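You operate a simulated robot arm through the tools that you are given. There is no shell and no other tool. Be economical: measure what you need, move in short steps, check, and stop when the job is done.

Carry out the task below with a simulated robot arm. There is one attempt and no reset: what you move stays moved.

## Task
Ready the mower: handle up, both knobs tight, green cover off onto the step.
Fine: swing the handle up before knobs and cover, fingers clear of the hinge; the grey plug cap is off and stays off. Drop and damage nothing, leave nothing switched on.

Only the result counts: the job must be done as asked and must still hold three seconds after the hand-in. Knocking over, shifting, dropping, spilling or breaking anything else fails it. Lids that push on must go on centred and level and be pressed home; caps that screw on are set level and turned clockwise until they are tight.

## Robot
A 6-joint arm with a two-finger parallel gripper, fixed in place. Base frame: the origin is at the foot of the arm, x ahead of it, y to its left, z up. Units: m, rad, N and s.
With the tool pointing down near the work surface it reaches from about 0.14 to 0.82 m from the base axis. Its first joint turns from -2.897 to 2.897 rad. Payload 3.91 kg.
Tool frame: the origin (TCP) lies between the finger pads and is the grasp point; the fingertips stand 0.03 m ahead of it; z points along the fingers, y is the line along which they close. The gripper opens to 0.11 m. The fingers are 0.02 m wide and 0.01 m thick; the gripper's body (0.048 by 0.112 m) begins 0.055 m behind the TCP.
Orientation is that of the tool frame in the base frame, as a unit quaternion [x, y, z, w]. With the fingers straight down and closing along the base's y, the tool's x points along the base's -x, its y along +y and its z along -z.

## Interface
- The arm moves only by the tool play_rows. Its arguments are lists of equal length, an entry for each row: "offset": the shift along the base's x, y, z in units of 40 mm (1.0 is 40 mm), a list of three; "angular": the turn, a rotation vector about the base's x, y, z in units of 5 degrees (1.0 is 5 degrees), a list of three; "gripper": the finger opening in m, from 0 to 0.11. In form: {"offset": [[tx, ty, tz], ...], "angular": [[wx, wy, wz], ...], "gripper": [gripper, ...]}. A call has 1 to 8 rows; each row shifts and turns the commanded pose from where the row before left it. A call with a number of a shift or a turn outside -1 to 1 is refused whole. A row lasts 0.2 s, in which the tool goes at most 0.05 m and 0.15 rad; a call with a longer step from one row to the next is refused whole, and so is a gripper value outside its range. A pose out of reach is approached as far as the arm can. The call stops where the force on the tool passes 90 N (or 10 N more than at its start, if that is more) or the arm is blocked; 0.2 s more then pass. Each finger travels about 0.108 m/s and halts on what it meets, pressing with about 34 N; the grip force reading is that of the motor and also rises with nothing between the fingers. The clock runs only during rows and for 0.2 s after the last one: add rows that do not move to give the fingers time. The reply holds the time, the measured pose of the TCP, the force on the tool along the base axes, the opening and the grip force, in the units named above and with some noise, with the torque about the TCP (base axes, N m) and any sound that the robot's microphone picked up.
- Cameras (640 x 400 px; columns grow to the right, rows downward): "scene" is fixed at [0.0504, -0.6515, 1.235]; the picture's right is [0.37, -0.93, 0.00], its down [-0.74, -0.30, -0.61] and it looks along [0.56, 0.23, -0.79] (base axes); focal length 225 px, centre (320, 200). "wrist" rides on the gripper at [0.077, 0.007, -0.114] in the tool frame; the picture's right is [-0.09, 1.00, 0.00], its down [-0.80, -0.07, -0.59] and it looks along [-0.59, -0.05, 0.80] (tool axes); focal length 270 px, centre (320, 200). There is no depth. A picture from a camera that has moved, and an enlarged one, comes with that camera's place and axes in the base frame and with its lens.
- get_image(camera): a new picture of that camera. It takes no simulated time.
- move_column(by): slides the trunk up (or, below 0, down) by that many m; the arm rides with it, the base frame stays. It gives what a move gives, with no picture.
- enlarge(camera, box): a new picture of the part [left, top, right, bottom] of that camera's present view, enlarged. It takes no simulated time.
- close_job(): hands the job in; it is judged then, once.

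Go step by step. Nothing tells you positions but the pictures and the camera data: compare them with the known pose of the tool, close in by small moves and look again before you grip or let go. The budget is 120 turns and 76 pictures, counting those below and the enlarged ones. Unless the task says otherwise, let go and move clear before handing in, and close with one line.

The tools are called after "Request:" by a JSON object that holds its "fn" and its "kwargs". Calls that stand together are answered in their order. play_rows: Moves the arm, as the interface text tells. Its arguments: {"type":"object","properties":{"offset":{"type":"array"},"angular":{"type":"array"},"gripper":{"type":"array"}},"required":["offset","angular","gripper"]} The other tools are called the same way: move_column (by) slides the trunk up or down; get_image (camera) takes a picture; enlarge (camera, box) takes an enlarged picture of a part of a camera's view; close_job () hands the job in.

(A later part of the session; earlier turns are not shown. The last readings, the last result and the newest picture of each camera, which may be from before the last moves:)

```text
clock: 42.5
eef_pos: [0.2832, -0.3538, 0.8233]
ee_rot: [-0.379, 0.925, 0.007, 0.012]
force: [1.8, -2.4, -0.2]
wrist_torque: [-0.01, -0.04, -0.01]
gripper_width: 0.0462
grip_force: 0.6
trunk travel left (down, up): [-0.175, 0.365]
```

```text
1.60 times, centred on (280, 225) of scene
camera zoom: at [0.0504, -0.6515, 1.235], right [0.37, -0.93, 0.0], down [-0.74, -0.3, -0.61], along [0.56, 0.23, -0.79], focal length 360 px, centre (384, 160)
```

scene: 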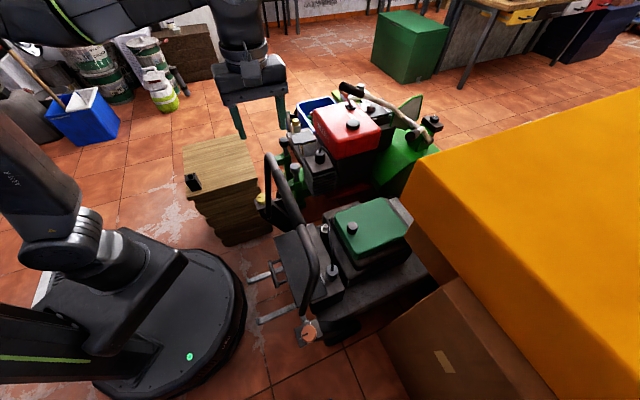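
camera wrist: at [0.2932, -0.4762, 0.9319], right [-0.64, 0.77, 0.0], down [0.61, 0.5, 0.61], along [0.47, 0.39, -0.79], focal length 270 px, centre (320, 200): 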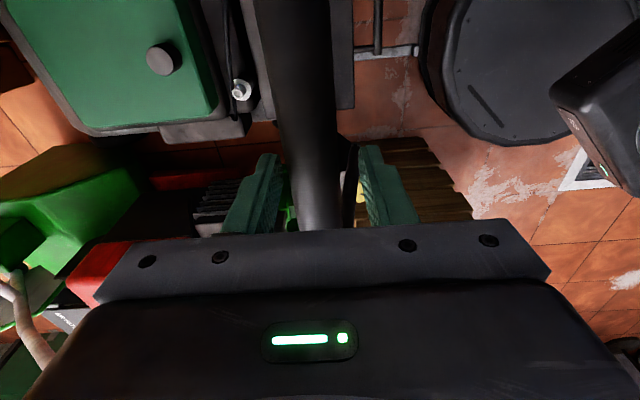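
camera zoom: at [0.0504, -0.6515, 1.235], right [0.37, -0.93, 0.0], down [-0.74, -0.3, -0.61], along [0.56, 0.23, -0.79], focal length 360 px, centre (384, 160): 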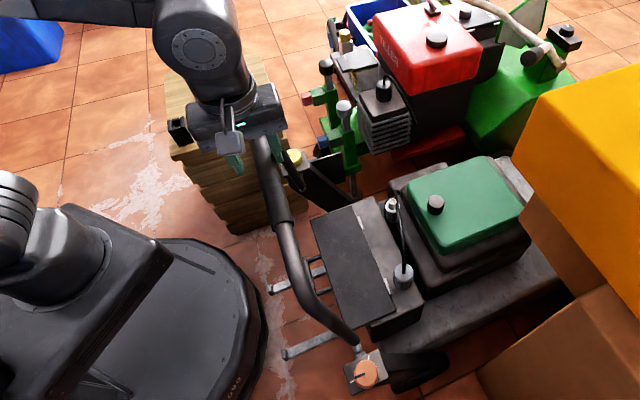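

No stop yet at ~97°. Continuing in small steps, watching for a stop.

Request:
{"fn": "play_rows", "kwargs": {"offset": [[-0.3, 0.3, -0.07], [-0.3, 0.3, -0.09], [-0.3, 0.3, -0.12], [-0.3, 0.3, -0.14], [0, 0, 0]], "angular": [[0, 0, 0], [0, 0, 0], [0, 0, 0], [0, 0, 0], [0, 0, 0]], "gripper": [0.045, 0.045, 0.045, 0.045, 0.045]}}

```text
clock: 43.7
eef_pos: [0.2346, -0.3055, 0.805]
ee_rot: [-0.379, 0.925, 0.005, 0.01]
force: [1.1, -0.6, -0.1]
wrist_torque: [0.01, 0.02, -0.02]
gripper_width: 0.0458
grip_force: 1.4
trunk travel left (down, up): [-0.175, 0.365]
```

Request:
{"fn": "play_rows", "kwargs": {"offset": [[-0.28, 0.28, -0.16], [-0.27, 0.27, -0.18], [-0.27, 0.27, -0.2], [-0.26, 0.26, -0.22], [0, 0, 0]], "angular": [[0, 0, 0], [0, 0, 0], [0, 0, 0], [0, 0, 0], [0, 0, 0]], "gripper": [0.045, 0.045, 0.045, 0.045, 0.045]}}

Request:
{"fn": "enlarge", "kwargs": {"camera": "scene", "box": [160, 100, 360, 380]}}

```text
clock: 44.9
eef_pos: [0.1916, -0.2626, 0.7746]
ee_rot: [-0.379, 0.925, 0.005, 0.011]
force: [1.2, -2.9, -0.9]
wrist_torque: [-0.03, -0.08, 0.05]
gripper_width: 0.0465
grip_force: 1.1
trunk travel left (down, up): [-0.175, 0.365]
```

```text
1.43 times, centred on (260, 240) of scene
camera zoom: at [0.0504, -0.6515, 1.235], right [0.37, -0.93, 0.0], down [-0.74, -0.3, -0.61], along [0.56, 0.23, -0.79], focal length 322 px, centre (406, 143)
```

zoom: 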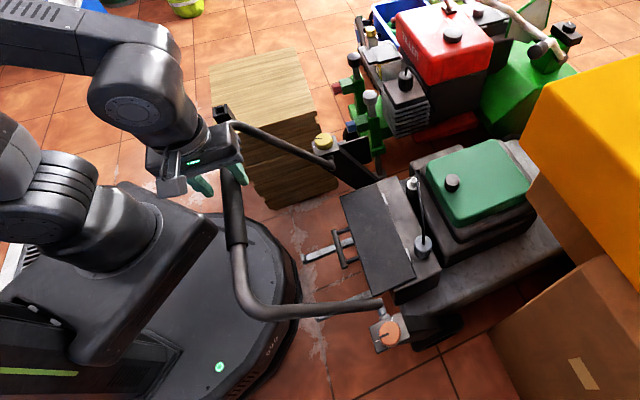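

Still free-moving at ~122°; the lower bracket slopes the same way, so a stop should come soon. Continuing carefully.

Request:
{"fn": "play_rows", "kwargs": {"offset": [[-0.22, 0.22, -0.23], [-0.22, 0.22, -0.25], [-0.21, 0.21, -0.26], [0, 0, 0]], "angular": [[0, 0, 0], [0, 0, 0], [0, 0, 0], [0, 0, 0]], "gripper": [0.045, 0.045, 0.045, 0.045]}}

Request:
{"fn": "get_image", "kwargs": {"camera": "wrist"}}

```text
clock: 45.9
eef_pos: [0.1666, -0.2365, 0.7462]
ee_rot: [-0.378, 0.926, 0.005, 0.011]
force: [0.9, -3.2, -0.3]
wrist_torque: [-0.03, -0.01, 0.02]
gripper_width: 0.0464
grip_force: 1.0
trunk travel left (down, up): [-0.175, 0.365]
```

```text
38 pictures are left
camera wrist: at [0.1035, -0.2871, 0.8583], right [-0.64, 0.77, 0.0], down [0.61, 0.5, 0.61], along [0.47, 0.39, -0.79], focal length 270 px, centre (320, 200)
```

wrist: 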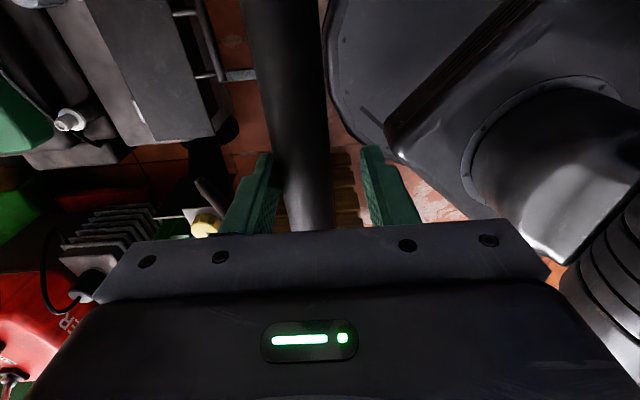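

Handle at ~128° now. Let me inspect the hinge brackets for an end stop.

Request:
{"fn": "enlarge", "kwargs": {"camera": "scene", "box": [230, 170, 330, 250]}}

Request:
{"fn": "enlarge", "kwargs": {"camera": "scene", "box": [270, 280, 370, 360]}}

```text
5.00 times, centred on (280, 210) of scene
camera zoom: at [0.0504, -0.6515, 1.235], right [0.37, -0.93, 0.0], down [-0.74, -0.3, -0.61], along [0.56, 0.23, -0.79], focal length 1126 px, centre (520, 150)
```

zoom: 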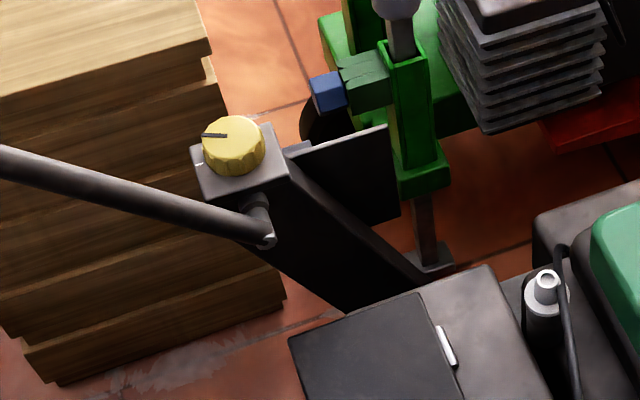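

```text
5.00 times, centred on (320, 320) of scene
camera zoom: at [0.0504, -0.6515, 1.235], right [0.37, -0.93, 0.0], down [-0.74, -0.3, -0.61], along [0.56, 0.23, -0.79], focal length 1126 px, centre (320, -400)
```

zoom: 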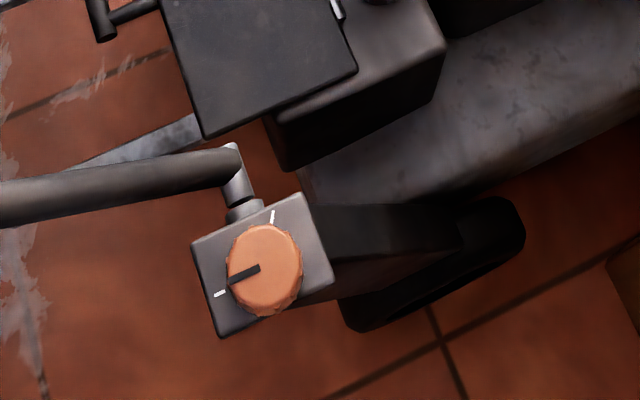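

No hard stop visible. I'll go on a little further to find it.

Request:
{"fn": "play_rows", "kwargs": {"offset": [[-0.19, 0.19, -0.26], [-0.19, 0.19, -0.28], [-0.18, 0.18, -0.28], [0, 0, 0]], "angular": [[0, 0, 0], [0, 0, 0], [0, 0, 0], [0, 0, 0]], "gripper": [0.045, 0.045, 0.045, 0.045]}}

```text
clock: 46.9
eef_pos: [0.1443, -0.2159, 0.7131]
ee_rot: [-0.379, 0.925, 0.006, 0.011]
force: [0.7, -2.5, -1.2]
wrist_torque: [0.01, 0.03, 0.02]
gripper_width: 0.046
grip_force: 0.8
trunk travel left (down, up): [-0.175, 0.365]
```

Request:
{"fn": "enlarge", "kwargs": {"camera": "scene", "box": [130, 100, 380, 380]}}

Request:
{"fn": "get_image", "kwargs": {"camera": "wrist"}}

```text
1.43 times, centred on (255, 240) of scene
camera zoom: at [0.0504, -0.6515, 1.235], right [0.37, -0.93, 0.0], down [-0.74, -0.3, -0.61], along [0.56, 0.23, -0.79], focal length 322 px, centre (413, 143)
```

zoom: 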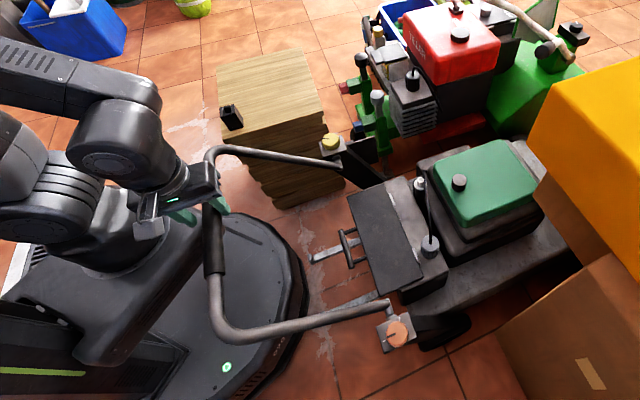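

```text
34 pictures are left
camera wrist: at [0.0812, -0.2656, 0.8255], right [-0.64, 0.77, 0.0], down [0.61, 0.5, 0.61], along [0.47, 0.39, -0.79], focal length 270 px, centre (320, 200)
```

wrist: 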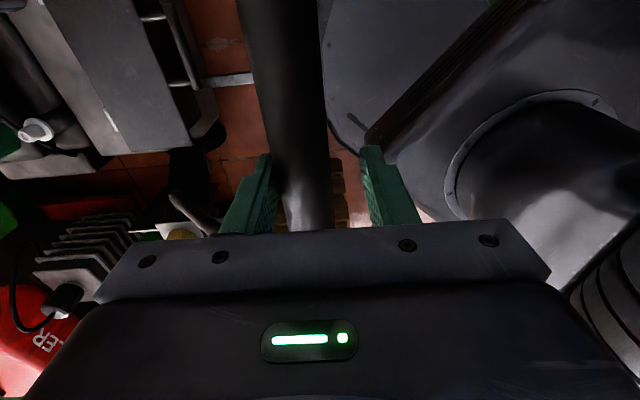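

Still following freely at ~135°. A few more degrees, carefully.

Request:
{"fn": "play_rows", "kwargs": {"offset": [[-0.2, 0.2, -0.3], [-0.19, 0.19, -0.31], [-0.17, 0.17, -0.32], [-0.16, 0.16, -0.33], [0, 0, 0]], "angular": [[0, 0, 0], [0, 0, 0], [0, 0, 0], [0, 0, 0], [0, 0, 0]], "gripper": [0.045, 0.045, 0.045, 0.045, 0.045]}}

```text
clock: 47.8
eef_pos: [0.1317, -0.2085, 0.6827]
ee_rot: [-0.382, 0.924, -0.018, 0.015]
force: [41.9, -26.4, 7.9]
wrist_torque: [0.44, 0.5, 0.43]
gripper_width: 0.0692
grip_force: 24.1
trunk travel left (down, up): [-0.175, 0.365]
stopped in row 4: the force on the tool passed its limit at 100 N (the readings are from after the stop); the commanded pose is now the measured one
```

A firm stop was met (≈48 N), so the handle is at its end position. I'll ease off, open and lift clear vertically.

Request:
{"fn": "play_rows", "kwargs": {"offset": [[0.12, -0.12, 0], [0, 0, 0], [0, 0, 0]], "angular": [[0, 0, 0], [0, 0, 0], [0, 0, 0]], "gripper": [0.07, 0.08, 0.08]}}

Request:
{"fn": "play_rows", "kwargs": {"offset": [[0, 0, 0.8], [0, 0, 1], [0, 0, 1], [0, 0, 1], [0, 0, 1]], "angular": [[0, 0, 0], [0, 0, 0], [0, 0, 0], [0, 0, 0], [0, 0, 0]], "gripper": [0.08, 0.08, 0.08, 0.08, 0.08]}}

Request:
{"fn": "get_image", "kwargs": {"camera": "scene"}}

```text
clock: 48.6
eef_pos: [0.1316, -0.2074, 0.6811]
ee_rot: [-0.381, 0.925, -0.011, 0.014]
force: [0.1, -0.8, 0.2]
wrist_torque: [0.02, -0.03, -0.01]
gripper_width: 0.0799
grip_force: 0.0
trunk travel left (down, up): [-0.175, 0.365]
```

```text
clock: 49.8
eef_pos: [0.1333, -0.2065, 0.8734]
ee_rot: [-0.381, 0.924, -0.011, 0.015]
force: [-0.5, 0.4, -0.1]
wrist_torque: [0.01, -0.01, -0.04]
gripper_width: 0.0797
grip_force: 0.1
trunk travel left (down, up): [-0.175, 0.365]
```

```text
33 pictures are left
```

scene: 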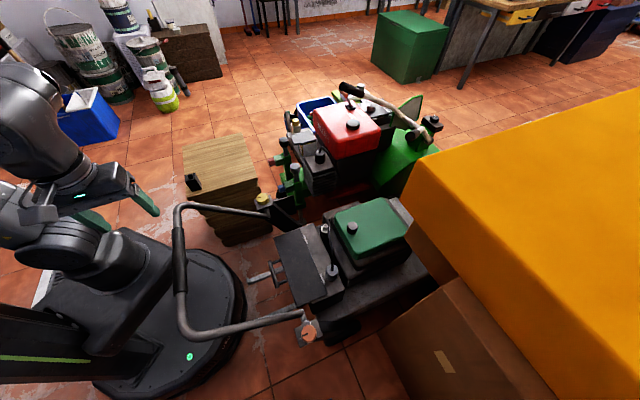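

The handle stays at its stop. Next, the yellow knob: moving over it at (0.473,-0.231).

Request:
{"fn": "play_rows", "kwargs": {"offset": [[1, -0.08, 0], [1, -0.08, 0], [1, -0.08, 0], [1, -0.08, 0], [1, -0.08, -0.5], [1, -0.08, -0.6], [1, -0.08, -0.6], [1, -0.08, -0.6]], "angular": [[0, 0, 0], [0, 0, 0], [0, 0, 0], [0, 0, 0], [0, 0, 0], [0, 0, 0], [0, 0, 0], [0, 0, 0]], "gripper": [0.08, 0.08, 0.08, 0.08, 0.08, 0.08, 0.08, 0.08]}}

Request:
{"fn": "play_rows", "kwargs": {"offset": [[0.4, 0, -0.5], [0, 0, -0.9], [0, 0, -0.9], [0, 0, 0]], "angular": [[0, 0, 0], [0, 0, 0], [0, 0, 0], [0, 0, 0]], "gripper": [0.08, 0.08, 0.08, 0.08]}}

Request:
{"fn": "get_image", "kwargs": {"camera": "wrist"}}

```text
clock: 51.6
eef_pos: [0.4531, -0.2323, 0.7813]
ee_rot: [-0.381, 0.924, -0.01, 0.015]
force: [-0.3, -0.4, 0.1]
wrist_torque: [-0.02, -0.01, -0.01]
gripper_width: 0.0798
grip_force: 0.0
trunk travel left (down, up): [-0.175, 0.365]
```

```text
clock: 52.6
eef_pos: [0.4714, -0.2345, 0.6886]
ee_rot: [-0.381, 0.924, -0.012, 0.014]
force: [-0.4, -0.2, 0.1]
wrist_torque: [-0.01, 0.01, -0.01]
gripper_width: 0.08
grip_force: 0.0
trunk travel left (down, up): [-0.175, 0.365]
```

```text
32 pictures are left
camera wrist: at [0.4063, -0.2834, 0.8011], right [-0.64, 0.77, -0.03], down [0.6, 0.52, 0.61], along [0.48, 0.37, -0.79], focal length 270 px, centre (320, 200)
```

wrist: 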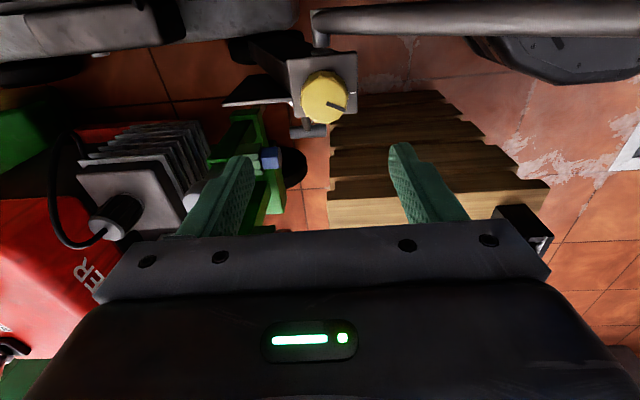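

The TCP is centred on the knob within a millimetre (knob Ø≈47 mm). Descending around it.

Request:
{"fn": "play_rows", "kwargs": {"offset": [[0, 0, -1], [0, 0, -1], [0, 0, -1], [0, 0, -0.75], [0, 0, 0]], "angular": [[0, 0, 0], [0, 0, 0], [0, 0, 0], [0, 0, 0], [0, 0, 0]], "gripper": [0.075, 0.075, 0.075, 0.075, 0.075]}}

Request:
{"fn": "enlarge", "kwargs": {"camera": "scene", "box": [230, 160, 310, 230]}}

Request:
{"fn": "get_image", "kwargs": {"camera": "wrist"}}

```text
clock: 53.8
eef_pos: [0.4681, -0.2345, 0.5401]
ee_rot: [-0.381, 0.924, -0.011, 0.014]
force: [-0.8, -0.8, 2.4]
wrist_torque: [-0.11, -0.04, -0.06]
gripper_width: 0.075
grip_force: 0.0
trunk travel left (down, up): [-0.175, 0.365]
```

```text
5.71 times, centred on (270, 195) of scene
camera zoom: at [0.0504, -0.6515, 1.235], right [0.37, -0.93, 0.0], down [-0.74, -0.3, -0.61], along [0.56, 0.23, -0.79], focal length 1287 px, centre (606, 229)
```

zoom: 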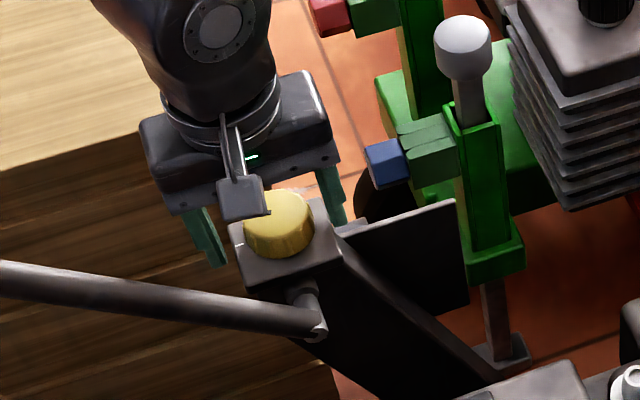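

```text
30 pictures are left
camera wrist: at [0.4044, -0.2817, 0.6532], right [-0.64, 0.77, -0.03], down [0.6, 0.52, 0.61], along [0.49, 0.37, -0.79], focal length 270 px, centre (320, 200)
```

wrist: 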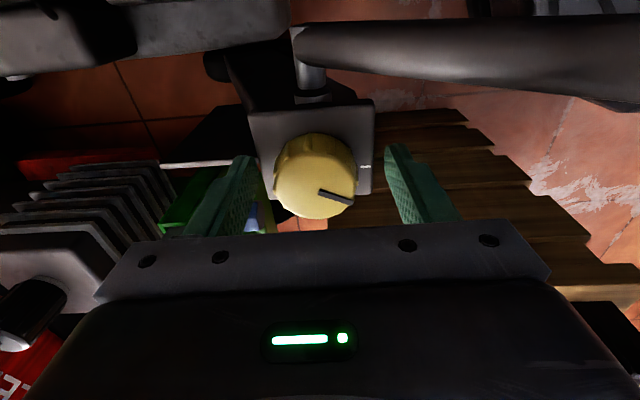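

Knob is ~4 mm ahead of the TCP; I'll correct and close on it.

Request:
{"fn": "play_rows", "kwargs": {"offset": [[0.1, 0.03, 0], [0, 0, 0], [0, 0, 0], [0, 0, 0]], "angular": [[0, 0, 0], [0, 0, 0], [0, 0, 0], [0, 0, 0]], "gripper": [0.075, 0.035, 0.035, 0.035]}}

```text
clock: 54.8
eef_pos: [0.4717, -0.2338, 0.5399]
ee_rot: [-0.381, 0.925, -0.011, 0.015]
force: [2.9, -14.0, -6.1]
wrist_torque: [-1.58, -0.91, 0.43]
gripper_width: 0.0699
grip_force: 44.8
trunk travel left (down, up): [-0.175, 0.365]
```

The fingers met the bracket block (70 mm), so they're too low. Opening, raising 15 mm and re-closing.

Request:
{"fn": "play_rows", "kwargs": {"offset": [[0, 0, 0], [0, 0, 0], [0, 0, 0.375], [0, 0, 0], [0, 0, 0], [0, 0, 0], [0, 0, 0]], "angular": [[0, 0, 0], [0, 0, 0], [0, 0, 0], [0, 0, 0], [0, 0, 0], [0, 0, 0], [0, 0, 0]], "gripper": [0.08, 0.08, 0.08, 0.035, 0.035, 0.035, 0.035]}}

Request:
{"fn": "get_image", "kwargs": {"camera": "wrist"}}

```text
clock: 56.4
eef_pos: [0.4733, -0.2328, 0.5548]
ee_rot: [-0.381, 0.924, -0.012, 0.015]
force: [2.8, -1.3, -1.1]
wrist_torque: [-0.02, -0.11, 0.0]
gripper_width: 0.0476
grip_force: 44.4
trunk travel left (down, up): [-0.175, 0.365]
```

```text
29 pictures are left
camera wrist: at [0.4092, -0.2807, 0.6677], right [-0.64, 0.77, -0.03], down [0.6, 0.52, 0.61], along [0.48, 0.37, -0.79], focal length 270 px, centre (320, 200)
```

wrist: 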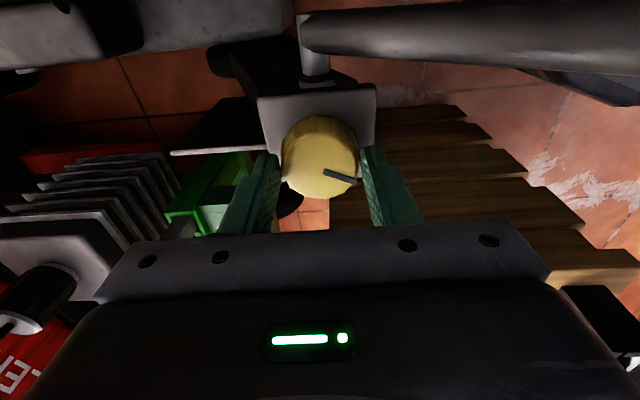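

Knob held (47.6 mm). Turning clockwise 40° and watching the torque.

Request:
{"fn": "play_rows", "kwargs": {"offset": [[0, 0, 0], [0, 0, 0], [0, 0, 0], [0, 0, 0], [0, 0, 0], [0, 0, 0], [0, 0, 0], [0, 0, 0]], "angular": [[0, 0, -1], [0, 0, -1], [0, 0, -1], [0, 0, -1], [0, 0, -1], [0, 0, -1], [0, 0, -1], [0, 0, -1]], "gripper": [0.035, 0.035, 0.035, 0.035, 0.035, 0.035, 0.035, 0.035]}}

Request:
{"fn": "play_rows", "kwargs": {"offset": [[0, 0, 0], [0, 0, 0], [0, 0, 0], [0, 0, 0], [0, 0, 0], [0, 0, 0]], "angular": [[0, 0, -1], [0, 0, -1], [0, 0, -1], [0, 0, -1], [0, 0, -1], [0, 0, -1]], "gripper": [0.035, 0.035, 0.035, 0.035, 0.035, 0.035]}}

```text
clock: 58.2
eef_pos: [0.4739, -0.2303, 0.5544]
ee_rot: [-0.042, 0.999, -0.016, 0.011]
force: [15.1, -1.4, 12.9]
wrist_torque: [-0.02, 0.23, 0.03]
gripper_width: 0.0476
grip_force: 45.0
trunk travel left (down, up): [-0.175, 0.365]
```

```text
clock: 59.6
eef_pos: [0.4738, -0.2301, 0.5543]
ee_rot: [0.219, 0.976, -0.018, 0.007]
force: [30.2, 22.3, 25.1]
wrist_torque: [0.61, -0.94, 0.09]
gripper_width: 0.0475
grip_force: 44.9
trunk travel left (down, up): [-0.175, 0.365]
```

Request:
{"fn": "play_rows", "kwargs": {"offset": [[0.03, 0.02, 0.02], [0.03, 0.02, 0.02], [0, 0, 0], [0, 0, 0], [0, 0, 0]], "angular": [[0, 0, -1], [0, 0, -1], [0, 0, -1], [0, 0, -1], [0, 0, -1]], "gripper": [0.035, 0.035, 0.035, 0.035, 0.035]}}

Request:
{"fn": "get_image", "kwargs": {"camera": "wrist"}}

```text
clock: 60.8
eef_pos: [0.4751, -0.2296, 0.5552]
ee_rot: [0.425, 0.905, -0.019, 0.001]
force: [24.7, 10.7, 0.0]
wrist_torque: [0.08, -0.93, 0.7]
gripper_width: 0.0477
grip_force: 44.8
trunk travel left (down, up): [-0.175, 0.365]
```

```text
28 pictures are left
camera wrist: at [0.4316, -0.1622, 0.6676], right [0.82, 0.57, -0.03], down [0.47, -0.64, 0.61], along [0.33, -0.52, -0.79], focal length 270 px, centre (320, 200)
```

wrist: 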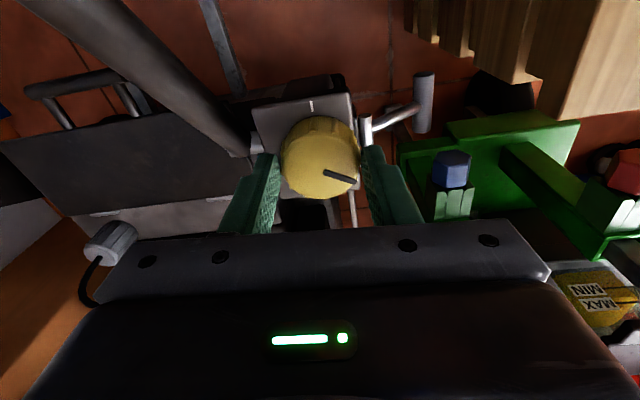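

The knob turned with the fingers (~95°) and torque is now building (0.7 Nm). A little further to make it tight.

Request:
{"fn": "play_rows", "kwargs": {"offset": [[0, 0, 0], [0, 0, 0], [0, 0, 0]], "angular": [[0, 0, -1], [0, 0, -1], [0, 0, 0]], "gripper": [0.035, 0.035, 0.035]}}

```text
clock: 61.6
eef_pos: [0.4736, -0.2285, 0.5548]
ee_rot: [0.502, 0.864, -0.019, -0.001]
force: [17.0, 22.4, 1.4]
wrist_torque: [0.68, -0.56, 0.26]
gripper_width: 0.048
grip_force: 12.8
trunk travel left (down, up): [-0.175, 0.365]
```

Request:
{"fn": "enlarge", "kwargs": {"camera": "wrist", "box": [200, 60, 440, 240]}}

```text
2.22 times, centred on (320, 150) of wrist
camera zoom: at [0.4436, -0.1545, 0.6677], right [0.91, 0.42, -0.03], down [0.35, -0.71, 0.61], along [0.23, -0.56, -0.79], focal length 601 px, centre (320, 311)
```

zoom: 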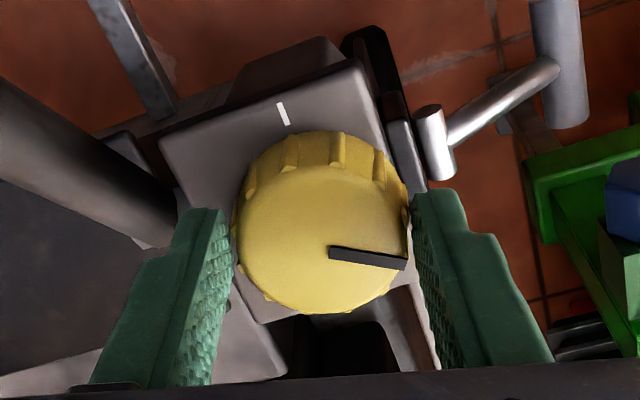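

The fingers began to slip around the knob, pointing at the tight end. One more push to confirm it no longer turns.

Request:
{"fn": "play_rows", "kwargs": {"offset": [[0, 0, 0], [0, 0, 0], [0, 0, 0]], "angular": [[0, 0, -1], [0, 0, -1], [0, 0, -1]], "gripper": [0.035, 0.035, 0.035]}}

Request:
{"fn": "enlarge", "kwargs": {"camera": "wrist", "box": [200, 60, 440, 240]}}

```text
clock: 62.4
eef_pos: [0.4743, -0.2291, 0.556]
ee_rot: [0.61, 0.792, -0.017, -0.001]
force: [19.7, 17.3, 3.8]
wrist_torque: [0.58, -0.71, 0.95]
gripper_width: 0.0478
grip_force: 45.5
trunk travel left (down, up): [-0.175, 0.365]
```

```text
2.22 times, centred on (320, 150) of wrist
camera zoom: at [0.4645, -0.1501, 0.6682], right [0.99, 0.17, -0.03], down [0.15, -0.78, 0.61], along [0.08, -0.61, -0.79], focal length 601 px, centre (320, 311)
```

zoom: 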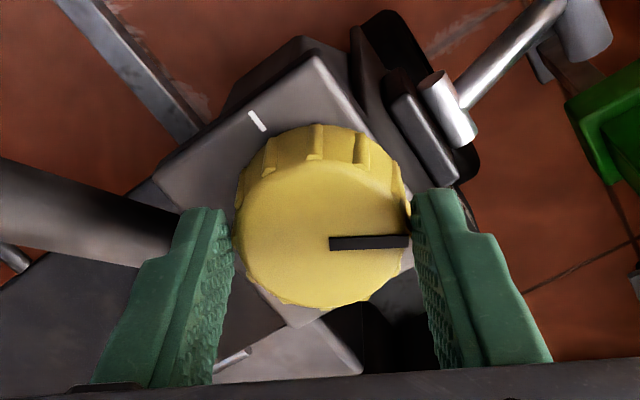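

Torque 0.95 Nm and slipping. I'll open, rise and check the pointer against the marks.

Request:
{"fn": "play_rows", "kwargs": {"offset": [[0, 0, 0], [0, 0, 0], [0, 0, 0.8], [0, 0, 0.9], [0, 0, 0.9]], "angular": [[0, 0, 0], [0, 0, 0], [0, 0, 0], [0, 0, 0], [0, 0, 0]], "gripper": [0.08, 0.08, 0.08, 0.08, 0.08]}}

Request:
{"fn": "enlarge", "kwargs": {"camera": "wrist", "box": [240, 50, 420, 185]}}

Request:
{"fn": "enlarge", "kwargs": {"camera": "scene", "box": [230, 170, 330, 250]}}

```text
clock: 63.6
eef_pos: [0.4734, -0.2293, 0.6581]
ee_rot: [0.61, 0.792, -0.017, -0.003]
force: [0.4, 0.0, 0.0]
wrist_torque: [0.01, 0.03, 0.02]
gripper_width: 0.0801
grip_force: 0.0
trunk travel left (down, up): [-0.175, 0.365]
```

```text
2.96 times, centred on (330, 118) of wrist
camera zoom: at [0.4625, -0.1503, 0.771], right [0.99, 0.17, -0.03], down [0.15, -0.78, 0.61], along [0.08, -0.61, -0.79], focal length 801 px, centre (290, 444)
```

zoom: 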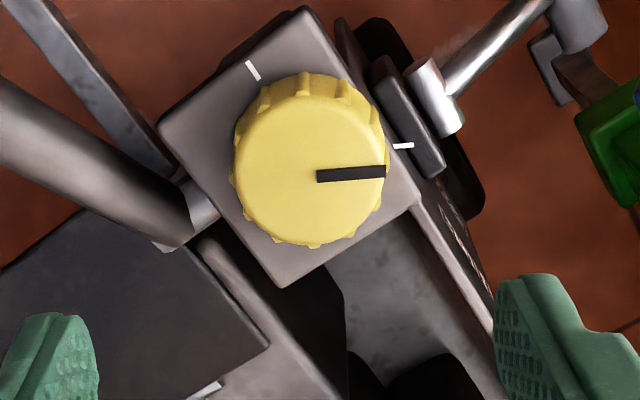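

```text
5.00 times, centred on (280, 210) of scene
camera zoom: at [0.0504, -0.6515, 1.235], right [0.37, -0.93, 0.0], down [-0.74, -0.3, -0.61], along [0.56, 0.23, -0.79], focal length 1126 px, centre (520, 150)
```

zoom: 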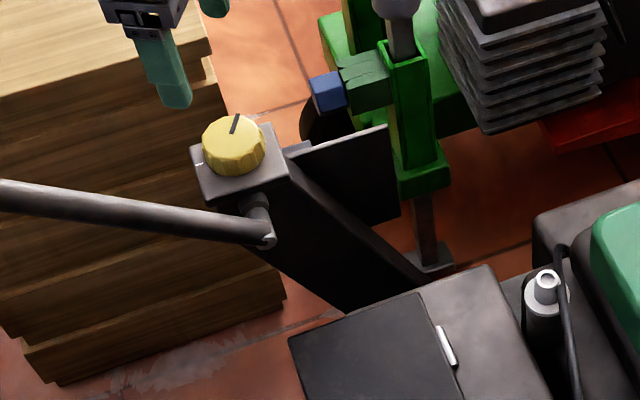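

Yellow's pointer now sits at the second mark: tight. Next the orange knob at about (0.113,-0.591), turning the tool back to give room for the clockwise turn.

Request:
{"fn": "play_rows", "kwargs": {"offset": [[0, 0, 1], [-0.75, -0.754, 0.3], [-0.75, -0.754, 0.3], [-0.75, -0.754, 0], [-0.75, -0.754, 0], [-0.75, -0.754, 0], [-0.75, -0.754, 0], [-0.75, -0.754, 0]], "angular": [[0, 0, 1], [0, 0, 1], [0, 0, 1], [0, 0, 1], [0, 0, 1], [0, 0, 1], [0, 0, 1], [0, 0, 1]], "gripper": [0.08, 0.08, 0.08, 0.08, 0.08, 0.08, 0.08, 0.08]}}

Request:
{"fn": "play_rows", "kwargs": {"offset": [[-0.75, -0.754, 0], [-0.75, -0.754, 0], [-0.75, -0.754, 0], [-0.75, -0.754, 0], [-0.75, -0.754, -0.2], [0, 0, -0.6], [0, 0, -0.6]], "angular": [[0, 0, 1], [0, 0, 1], [0, 0, 1], [0, 0, 1], [0, 0, 1], [0, 0, 1], [0, 0, 1]], "gripper": [0.08, 0.08, 0.08, 0.08, 0.08, 0.08, 0.08]}}

Request:
{"fn": "get_image", "kwargs": {"camera": "wrist"}}

```text
clock: 65.4
eef_pos: [0.2621, -0.4426, 0.7236]
ee_rot: [0.303, 0.953, -0.018, 0.004]
force: [-0.5, 0.1, 0.0]
wrist_torque: [-0.02, 0.0, 0.0]
gripper_width: 0.08
grip_force: 0.1
trunk travel left (down, up): [-0.175, 0.365]
```

```text
clock: 67.0
eef_pos: [0.1168, -0.5912, 0.6698]
ee_rot: [0.002, 1.0, -0.015, 0.008]
force: [-0.1, 0.1, 0.6]
wrist_torque: [0.02, 0.06, -0.01]
gripper_width: 0.08
grip_force: 0.0
trunk travel left (down, up): [-0.175, 0.365]
```

```text
23 pictures are left
camera wrist: at [0.0371, -0.5808, 0.7828], right [0.09, 1.0, -0.03], down [0.79, -0.05, 0.61], along [0.61, -0.08, -0.79], focal length 270 px, centre (320, 200)
```

wrist: 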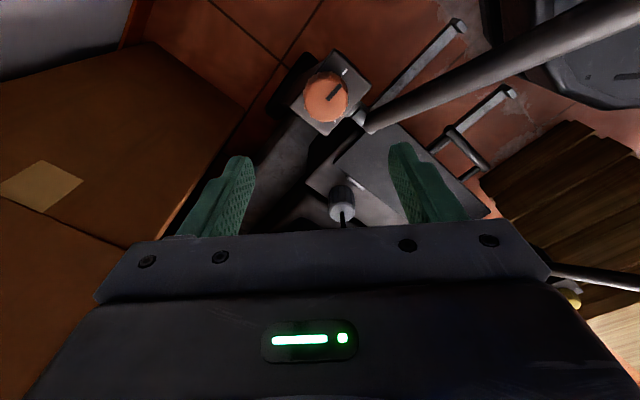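

Knob seen at (0.113,-0.591). Descending to the same grip height as before and closing.

Request:
{"fn": "play_rows", "kwargs": {"offset": [[-0.08, 0, -0.72], [0, 0, -0.72], [0, 0, -0.72], [0, 0, -0.72], [0, 0, 0]], "angular": [[0, 0, 0], [0, 0, 0], [0, 0, 0], [0, 0, 0], [0, 0, 0]], "gripper": [0.075, 0.075, 0.075, 0.075, 0.075]}}

Request:
{"fn": "get_image", "kwargs": {"camera": "wrist"}}

```text
clock: 68.2
eef_pos: [0.1113, -0.5914, 0.555]
ee_rot: [0.002, 1.0, -0.016, 0.008]
force: [-0.2, -1.0, 0.0]
wrist_torque: [0.0, -0.03, -0.02]
gripper_width: 0.0749
grip_force: 0.0
trunk travel left (down, up): [-0.175, 0.365]
```

```text
22 pictures are left
camera wrist: at [0.0316, -0.5814, 0.6669], right [0.09, 1.0, -0.03], down [0.79, -0.06, 0.61], along [0.61, -0.08, -0.79], focal length 270 px, centre (320, 200)
```

wrist: 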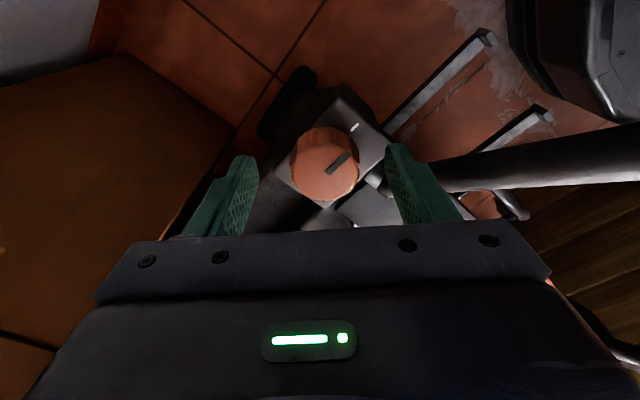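

Request:
{"fn": "play_rows", "kwargs": {"offset": [[0.02, 0.02, 0], [0, 0, 0], [0, 0, 0], [0, 0, 0]], "angular": [[0, 0, 0], [0, 0, 0], [0, 0, 0], [0, 0, 0]], "gripper": [0.035, 0.035, 0.035, 0.035]}}

Request:
{"fn": "play_rows", "kwargs": {"offset": [[0, 0, 0], [0, 0, 0], [0, 0, 0], [0, 0, 0], [0, 0, 0], [0, 0, 0], [0, 0, 0], [0, 0, 0]], "angular": [[0, 0, -1], [0, 0, -1], [0, 0, -1], [0, 0, -1], [0, 0, -1], [0, 0, -1], [0, 0, -1], [0, 0, -1]], "gripper": [0.035, 0.035, 0.035, 0.035, 0.035, 0.035, 0.035, 0.035]}}

```text
clock: 69.2
eef_pos: [0.1115, -0.5896, 0.5541]
ee_rot: [0.002, 1.0, -0.014, 0.009]
force: [-3.6, 19.0, 0.0]
wrist_torque: [0.79, 0.19, 0.12]
gripper_width: 0.0421
grip_force: 45.2
trunk travel left (down, up): [-0.175, 0.365]
```

```text
clock: 71.0
eef_pos: [0.1127, -0.5869, 0.5546]
ee_rot: [0.344, 0.939, -0.015, 0.003]
force: [27.5, 47.9, 18.9]
wrist_torque: [1.29, -1.11, 0.29]
gripper_width: 0.0419
grip_force: 44.5
trunk travel left (down, up): [-0.175, 0.365]
```

Held at 42 mm and turning; I'll shift slightly to relieve the side load and keep turning.

Request:
{"fn": "play_rows", "kwargs": {"offset": [[0.05, 0.07, 0.02], [0.02, 0.03, 0.01], [0, 0, 0], [0, 0, 0], [0, 0, 0], [0, 0, 0], [0, 0, 0]], "angular": [[0, 0, -1], [0, 0, -1], [0, 0, -1], [0, 0, -1], [0, 0, -1], [0, 0, -1], [0, 0, -1]], "gripper": [0.035, 0.035, 0.035, 0.035, 0.035, 0.035, 0.035]}}

Request:
{"fn": "play_rows", "kwargs": {"offset": [[0.02, 0.02, 0], [0, 0, 0], [0, 0, 0], [0, 0, 0]], "angular": [[0, 0, -1], [0, 0, -1], [0, 0, -1], [0, 0, -1]], "gripper": [0.035, 0.035, 0.035, 0.035]}}

Request:
{"fn": "get_image", "kwargs": {"camera": "wrist"}}

```text
clock: 72.6
eef_pos: [0.1166, -0.5856, 0.5543]
ee_rot: [0.611, 0.792, -0.017, -0.002]
force: [18.1, 33.8, 0.2]
wrist_torque: [0.57, 0.1, -0.03]
gripper_width: 0.042
grip_force: 43.5
trunk travel left (down, up): [-0.175, 0.365]
```

```text
clock: 73.6
eef_pos: [0.1186, -0.5861, 0.5545]
ee_rot: [0.74, 0.673, -0.017, -0.005]
force: [34.3, 15.4, -5.8]
wrist_torque: [0.42, -1.04, 0.09]
gripper_width: 0.0419
grip_force: 44.7
trunk travel left (down, up): [-0.175, 0.365]
```

```text
21 pictures are left
camera wrist: at [0.1348, -0.509, 0.6665], right [0.98, -0.18, -0.03], down [-0.13, -0.78, 0.61], along [-0.13, -0.6, -0.79], focal length 270 px, centre (320, 200)
```

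wrist: 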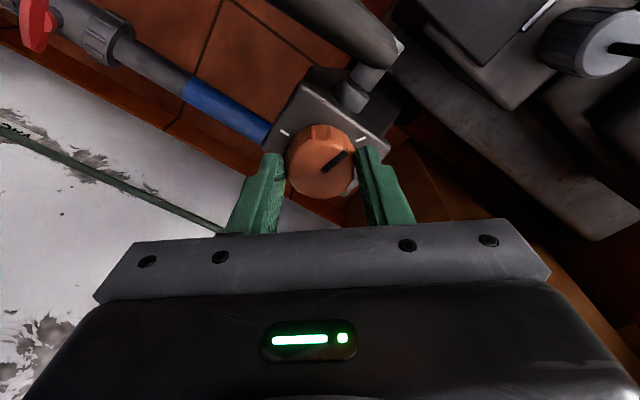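

The pointer is close to the second mark; torque still low. Continuing.

Request:
{"fn": "play_rows", "kwargs": {"offset": [[0.02, 0, 0], [0.02, 0, 0], [0, 0, 0], [0, 0, 0]], "angular": [[0, 0, -1], [0, 0, -1], [0, 0, -1], [0, 0, -1]], "gripper": [0.035, 0.035, 0.035, 0.035]}}

Request:
{"fn": "play_rows", "kwargs": {"offset": [[0, 0, 0], [0, 0, 0], [0, 0, 0]], "angular": [[0, 0, -1], [0, 0, -1], [0, 0, 0]], "gripper": [0.035, 0.035, 0.035]}}

Request:
{"fn": "enlarge", "kwargs": {"camera": "wrist", "box": [200, 60, 440, 240]}}

```text
clock: 74.6
eef_pos: [0.1194, -0.5882, 0.5548]
ee_rot: [0.845, 0.535, -0.017, -0.007]
force: [31.1, 4.5, 1.2]
wrist_torque: [0.47, -1.31, 0.43]
gripper_width: 0.0422
grip_force: 44.9
trunk travel left (down, up): [-0.175, 0.365]
```

```text
clock: 75.4
eef_pos: [0.1182, -0.589, 0.5537]
ee_rot: [0.888, 0.46, -0.016, -0.008]
force: [38.4, -9.3, 2.2]
wrist_torque: [-0.22, -1.22, 0.8]
gripper_width: 0.0419
grip_force: 45.2
trunk travel left (down, up): [-0.175, 0.365]
```

```text
2.22 times, centred on (320, 150) of wrist
camera zoom: at [0.1725, -0.5293, 0.6669], right [0.76, -0.65, -0.03], down [-0.5, -0.61, 0.61], along [-0.41, -0.45, -0.79], focal length 601 px, centre (320, 311)
```

zoom: 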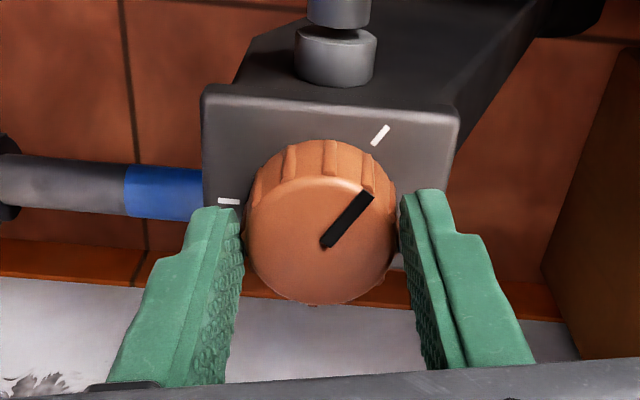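

Pointer is in line with the second mark and torque has built to 0.8 Nm. A last small push, then release and rise.

Request:
{"fn": "play_rows", "kwargs": {"offset": [[0, 0, 0], [0, 0, 0], [0, 0, 0]], "angular": [[0, 0, -1], [0, 0, -1], [0, 0, -1]], "gripper": [0.035, 0.035, 0.035]}}

Request:
{"fn": "play_rows", "kwargs": {"offset": [[0, 0, 0], [0, 0, 0], [0, 0, 0.8], [0, 0, 1], [0, 0, 1], [0, 0, 1]], "angular": [[0, 0, 0], [0, 0, 0], [0, 0, 0], [0, 0, 0], [0, 0, 0], [0, 0, 0]], "gripper": [0.08, 0.08, 0.08, 0.08, 0.08, 0.08]}}

Request:
{"fn": "enlarge", "kwargs": {"camera": "scene", "box": [140, 150, 440, 350]}}

```text
clock: 76.2
eef_pos: [0.1202, -0.5888, 0.5542]
ee_rot: [0.94, 0.341, -0.014, -0.01]
force: [46.6, -14.3, 11.5]
wrist_torque: [-0.2, -2.01, 0.87]
gripper_width: 0.0422
grip_force: 45.4
trunk travel left (down, up): [-0.175, 0.365]
```

```text
clock: 77.6
eef_pos: [0.1165, -0.5858, 0.7062]
ee_rot: [0.94, 0.34, -0.013, -0.011]
force: [-0.9, -0.7, -1.0]
wrist_torque: [0.0, -0.01, -0.04]
gripper_width: 0.0799
grip_force: 0.0
trunk travel left (down, up): [-0.175, 0.365]
```

```text
2.00 times, centred on (290, 250) of scene
camera zoom: at [0.0504, -0.6515, 1.235], right [0.37, -0.93, 0.0], down [-0.74, -0.3, -0.61], along [0.56, 0.23, -0.79], focal length 451 px, centre (380, 100)
```

zoom: 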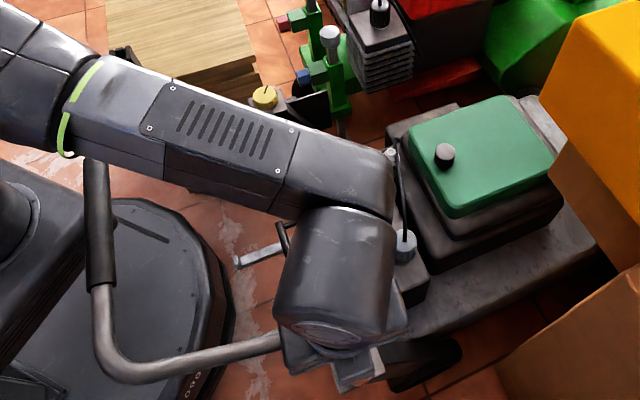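

Both knobs are tight and the handle is at its stop. Now the green cover: its knob is near (0.496,-0.598,0.50), so I'm moving above it with the fingers closing along the mower's length.

Request:
{"fn": "play_rows", "kwargs": {"offset": [[0.95, -0.03, 0], [0.95, -0.03, 0], [0.95, -0.03, 0], [0.95, -0.03, 0], [0.95, -0.03, 0], [0.95, -0.03, 0], [0.95, -0.03, 0], [0.95, -0.03, 0]], "angular": [[0, 0, 1], [0, 0, 0], [0, 0, 0], [0, 0, 0], [0, 0, 0], [0, 0, 0], [0, 0, 0], [0, 0, 0]], "gripper": [0.08, 0.08, 0.08, 0.08, 0.08, 0.08, 0.08, 0.08]}}

Request:
{"fn": "play_rows", "kwargs": {"offset": [[0.95, -0.03, -0.3], [0.95, -0.03, -0.5], [0, 0, -0.5], [0, 0, 0]], "angular": [[0, 0, 0], [0, 0, 0], [0, 0, 0], [0, 0, 0]], "gripper": [0.08, 0.08, 0.08, 0.08]}}

Request:
{"fn": "get_image", "kwargs": {"camera": "wrist"}}

```text
clock: 79.4
eef_pos: [0.4241, -0.5971, 0.7044]
ee_rot: [0.925, 0.38, -0.014, -0.011]
force: [0.5, -0.5, 0.7]
wrist_torque: [0.03, -0.06, -0.03]
gripper_width: 0.0801
grip_force: 0.1
trunk travel left (down, up): [-0.175, 0.365]
```

```text
clock: 80.4
eef_pos: [0.4986, -0.5971, 0.6506]
ee_rot: [0.925, 0.38, -0.014, -0.011]
force: [0.4, 0.0, 0.7]
wrist_torque: [0.02, -0.03, -0.05]
gripper_width: 0.0801
grip_force: 0.1
trunk travel left (down, up): [-0.175, 0.365]
```

```text
18 pictures are left
camera wrist: at [0.5615, -0.5496, 0.7635], right [0.64, -0.77, -0.03], down [-0.6, -0.52, 0.61], along [-0.48, -0.37, -0.79], focal length 270 px, centre (320, 200)
```

wrist: 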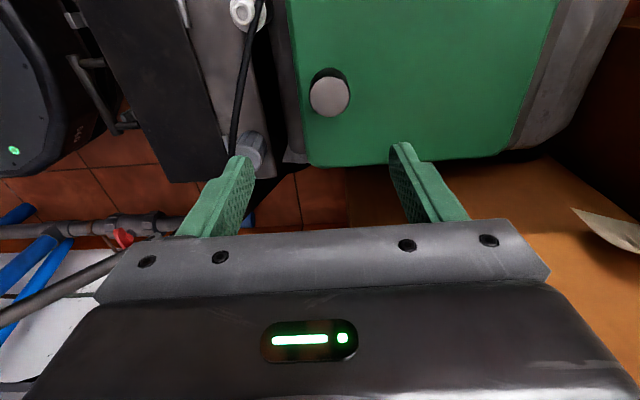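

Knob (Ø≈38 mm) at about (0.503,-0.600). Correcting and descending part-way for a closer look.

Request:
{"fn": "play_rows", "kwargs": {"offset": [[0.1, -0.08, -0.8], [0, 0, -0.8], [0, 0, -0.8], [0, 0, -0.5], [0, 0, 0]], "angular": [[0, 0, 0], [0, 0, 0], [0, 0, 0], [0, 0, 0], [0, 0, 0]], "gripper": [0.065, 0.065, 0.065, 0.065, 0.065]}}

Request:
{"fn": "get_image", "kwargs": {"camera": "wrist"}}

```text
clock: 81.6
eef_pos: [0.5006, -0.6027, 0.5381]
ee_rot: [0.924, 0.381, -0.014, -0.011]
force: [0.4, 0.1, 0.1]
wrist_torque: [0.0, 0.0, 0.03]
gripper_width: 0.0649
grip_force: 0.1
trunk travel left (down, up): [-0.175, 0.365]
```

```text
17 pictures are left
camera wrist: at [0.5637, -0.5548, 0.6501], right [0.64, -0.77, -0.03], down [-0.6, -0.52, 0.61], along [-0.48, -0.37, -0.79], focal length 270 px, centre (320, 200)
```

wrist: 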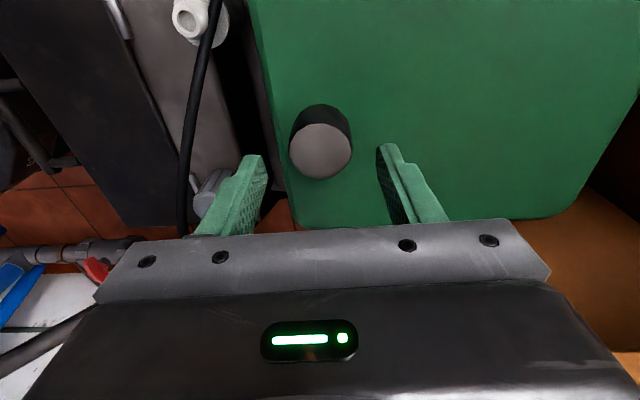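

Good alignment. Narrowing, lowering 2 cm and closing on the knob.

Request:
{"fn": "play_rows", "kwargs": {"offset": [[0, 0, 0], [0, 0, -0.5], [0, 0, 0], [0, 0, 0], [0, 0, 0]], "angular": [[0, 0, 0], [0, 0, 0], [0, 0, 0], [0, 0, 0], [0, 0, 0]], "gripper": [0.055, 0.055, 0.025, 0.025, 0.025]}}

```text
clock: 82.8
eef_pos: [0.5022, -0.6034, 0.5177]
ee_rot: [0.925, 0.38, -0.014, -0.01]
force: [0.2, -0.6, -0.5]
wrist_torque: [-0.31, -0.35, 0.06]
gripper_width: 0.0386
grip_force: 33.9
trunk travel left (down, up): [-0.175, 0.365]
```

Held at 38.6 mm. Lifting a little to feel whether the cover comes free.

Request:
{"fn": "play_rows", "kwargs": {"offset": [[0, 0, 0.2], [0, 0, 0.3], [0, 0, 0.3], [0, 0, 0]], "angular": [[0, 0, 0], [0, 0, 0], [0, 0, 0], [0, 0, 0]], "gripper": [0.025, 0.025, 0.025, 0.025]}}

Request:
{"fn": "get_image", "kwargs": {"camera": "scene"}}

```text
clock: 83.8
eef_pos: [0.5014, -0.6018, 0.549]
ee_rot: [0.925, 0.381, -0.015, -0.012]
force: [0.5, -0.1, -2.4]
wrist_torque: [0.14, 0.18, -0.02]
gripper_width: 0.0387
grip_force: 33.8
trunk travel left (down, up): [-0.175, 0.365]
```

```text
16 pictures are left
```

scene: 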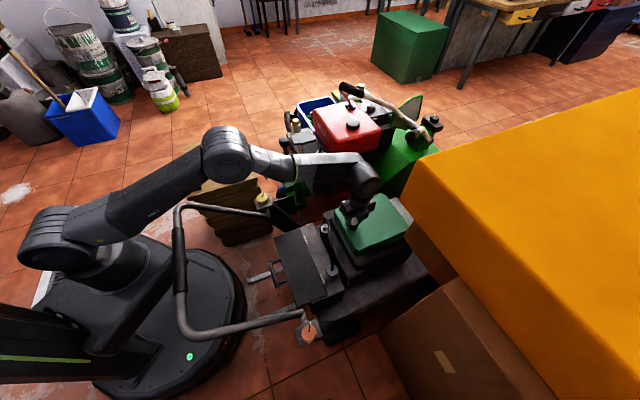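

The cover is free (≈2.4 N), level. Lifting it well clear.

Request:
{"fn": "play_rows", "kwargs": {"offset": [[0, 0, 0.5], [0, 0, 0.7], [0, 0, 0.8], [0, 0, 0.8], [0, 0, 0.8], [0, 0, 0.8], [0, 0, 0.8], [0, 0, 0.5]], "angular": [[0, 0, 0], [0, 0, 0], [0, 0, 0], [0, 0, 0], [0, 0, 0], [0, 0, 0], [0, 0, 0], [0, 0, 0]], "gripper": [0.025, 0.025, 0.025, 0.025, 0.025, 0.025, 0.025, 0.025]}}

Request:
{"fn": "get_image", "kwargs": {"camera": "scene"}}

```text
clock: 85.6
eef_pos: [0.5019, -0.6014, 0.7786]
ee_rot: [0.925, 0.381, -0.014, -0.011]
force: [-0.4, 0.1, -3.0]
wrist_torque: [0.16, 0.19, 0.02]
gripper_width: 0.0385
grip_force: 34.4
trunk travel left (down, up): [-0.175, 0.365]
```

```text
15 pictures are left
```

scene: 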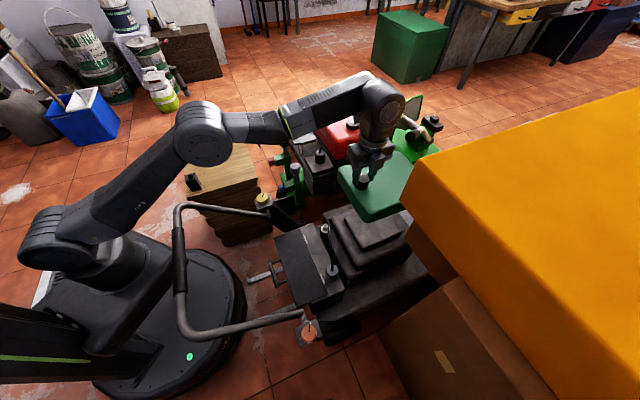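

Carrying it toward the step: pull in and up first while turning the cover 90° counter-clockwise so it fits the step top.

Request:
{"fn": "play_rows", "kwargs": {"offset": [[-0.13, 0.4, 0.3], [-0.13, 0.6, 0.3], [-0.13, 0.7, 0.3], [-0.13, 0.75, 0.3], [-0.13, 0.75, 0.3], [-0.13, 0.75, 0.2], [-0.13, 0.75, 0], [-0.13, 0.75, 0]], "angular": [[0, 0, 0.7], [0, 0, 1], [0, 0, 1], [0, 0, 1], [0, 0, 1], [0, 0, 1], [0, 0, 1], [0, 0, 1]], "gripper": [0.025, 0.025, 0.025, 0.025, 0.025, 0.025, 0.025, 0.025]}}

Request:
{"fn": "play_rows", "kwargs": {"offset": [[0.19, 0.85, 0], [0.19, 0.9, 0], [0.19, 0.9, 0], [0.19, 0.9, 0], [0.19, 0.9, 0], [0.19, 0.9, 0], [0.19, 0.9, 0], [0.19, 0.8, 0]], "angular": [[0, 0, 1], [0, 0, 1], [0, 0, 1], [0, 0, 1], [0, 0, 1], [0, 0, 1], [0, 0, 1], [0, 0, 1]], "gripper": [0.025, 0.025, 0.025, 0.025, 0.025, 0.025, 0.025, 0.025]}}

Request:
{"fn": "get_image", "kwargs": {"camera": "scene"}}

```text
clock: 87.4
eef_pos: [0.4591, -0.3843, 0.8485]
ee_rot: [0.747, 0.665, -0.017, -0.006]
force: [-0.2, -0.5, -2.4]
wrist_torque: [0.04, 0.22, -0.02]
gripper_width: 0.0388
grip_force: 34.1
trunk travel left (down, up): [-0.175, 0.365]
```

```text
clock: 89.2
eef_pos: [0.5237, -0.1004, 0.8461]
ee_rot: [0.475, 0.88, -0.019, 0.001]
force: [-0.5, 0.1, -2.9]
wrist_torque: [-0.1, 0.18, -0.01]
gripper_width: 0.0385
grip_force: 33.6
trunk travel left (down, up): [-0.175, 0.365]
```

```text
14 pictures are left
```

scene: 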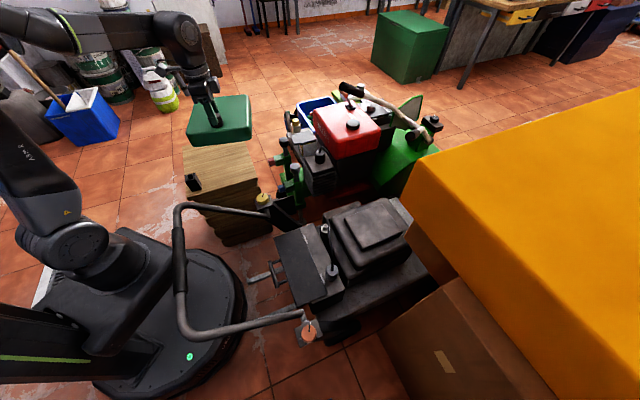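

Cover held steady. Moving over the step and finishing the turn, then a look from the wrist.

Request:
{"fn": "play_rows", "kwargs": {"offset": [[0.45, 0.8, 0], [0.45, 0.9, 0], [0.45, 0.9, -0.2], [0.45, 0.9, -0.2], [0.45, 0.9, -0.2], [0.04, 0.23, 0], [0, 0, 0]], "angular": [[0, 0, 0.47], [0, 0, 0.47], [0, 0, 0.47], [0, 0, 0.47], [0, 0, 0.47], [0, 0, 0], [0, 0, 0]], "gripper": [0.025, 0.025, 0.025, 0.025, 0.025, 0.025, 0.025]}}

Request:
{"fn": "get_image", "kwargs": {"camera": "wrist"}}

Request:
{"fn": "enlarge", "kwargs": {"camera": "scene", "box": [130, 60, 310, 260]}}

```text
clock: 90.8
eef_pos: [0.6122, 0.0854, 0.8209]
ee_rot: [0.382, 0.924, -0.017, 0.002]
force: [0.4, -0.3, -2.8]
wrist_torque: [-0.18, 0.16, 0.02]
gripper_width: 0.0388
grip_force: 34.0
trunk travel left (down, up): [-0.175, 0.365]
```

```text
13 pictures are left
camera wrist: at [0.5627, 0.1486, 0.9338], right [0.77, 0.64, -0.03], down [0.52, -0.6, 0.61], along [0.37, -0.48, -0.79], focal length 270 px, centre (320, 200)
```

wrist: 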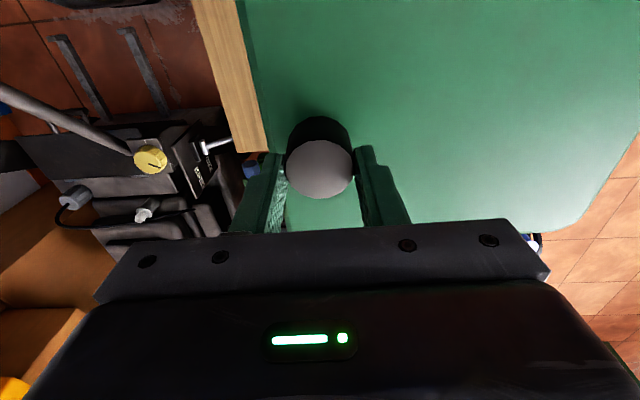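

```text
2.00 times, centred on (220, 160) of scene
camera zoom: at [0.0504, -0.6515, 1.235], right [0.37, -0.93, 0.0], down [-0.74, -0.3, -0.61], along [0.56, 0.23, -0.79], focal length 451 px, centre (520, 280)
```

zoom: 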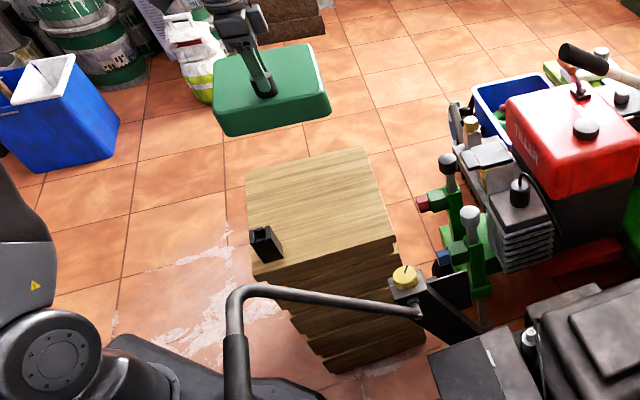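

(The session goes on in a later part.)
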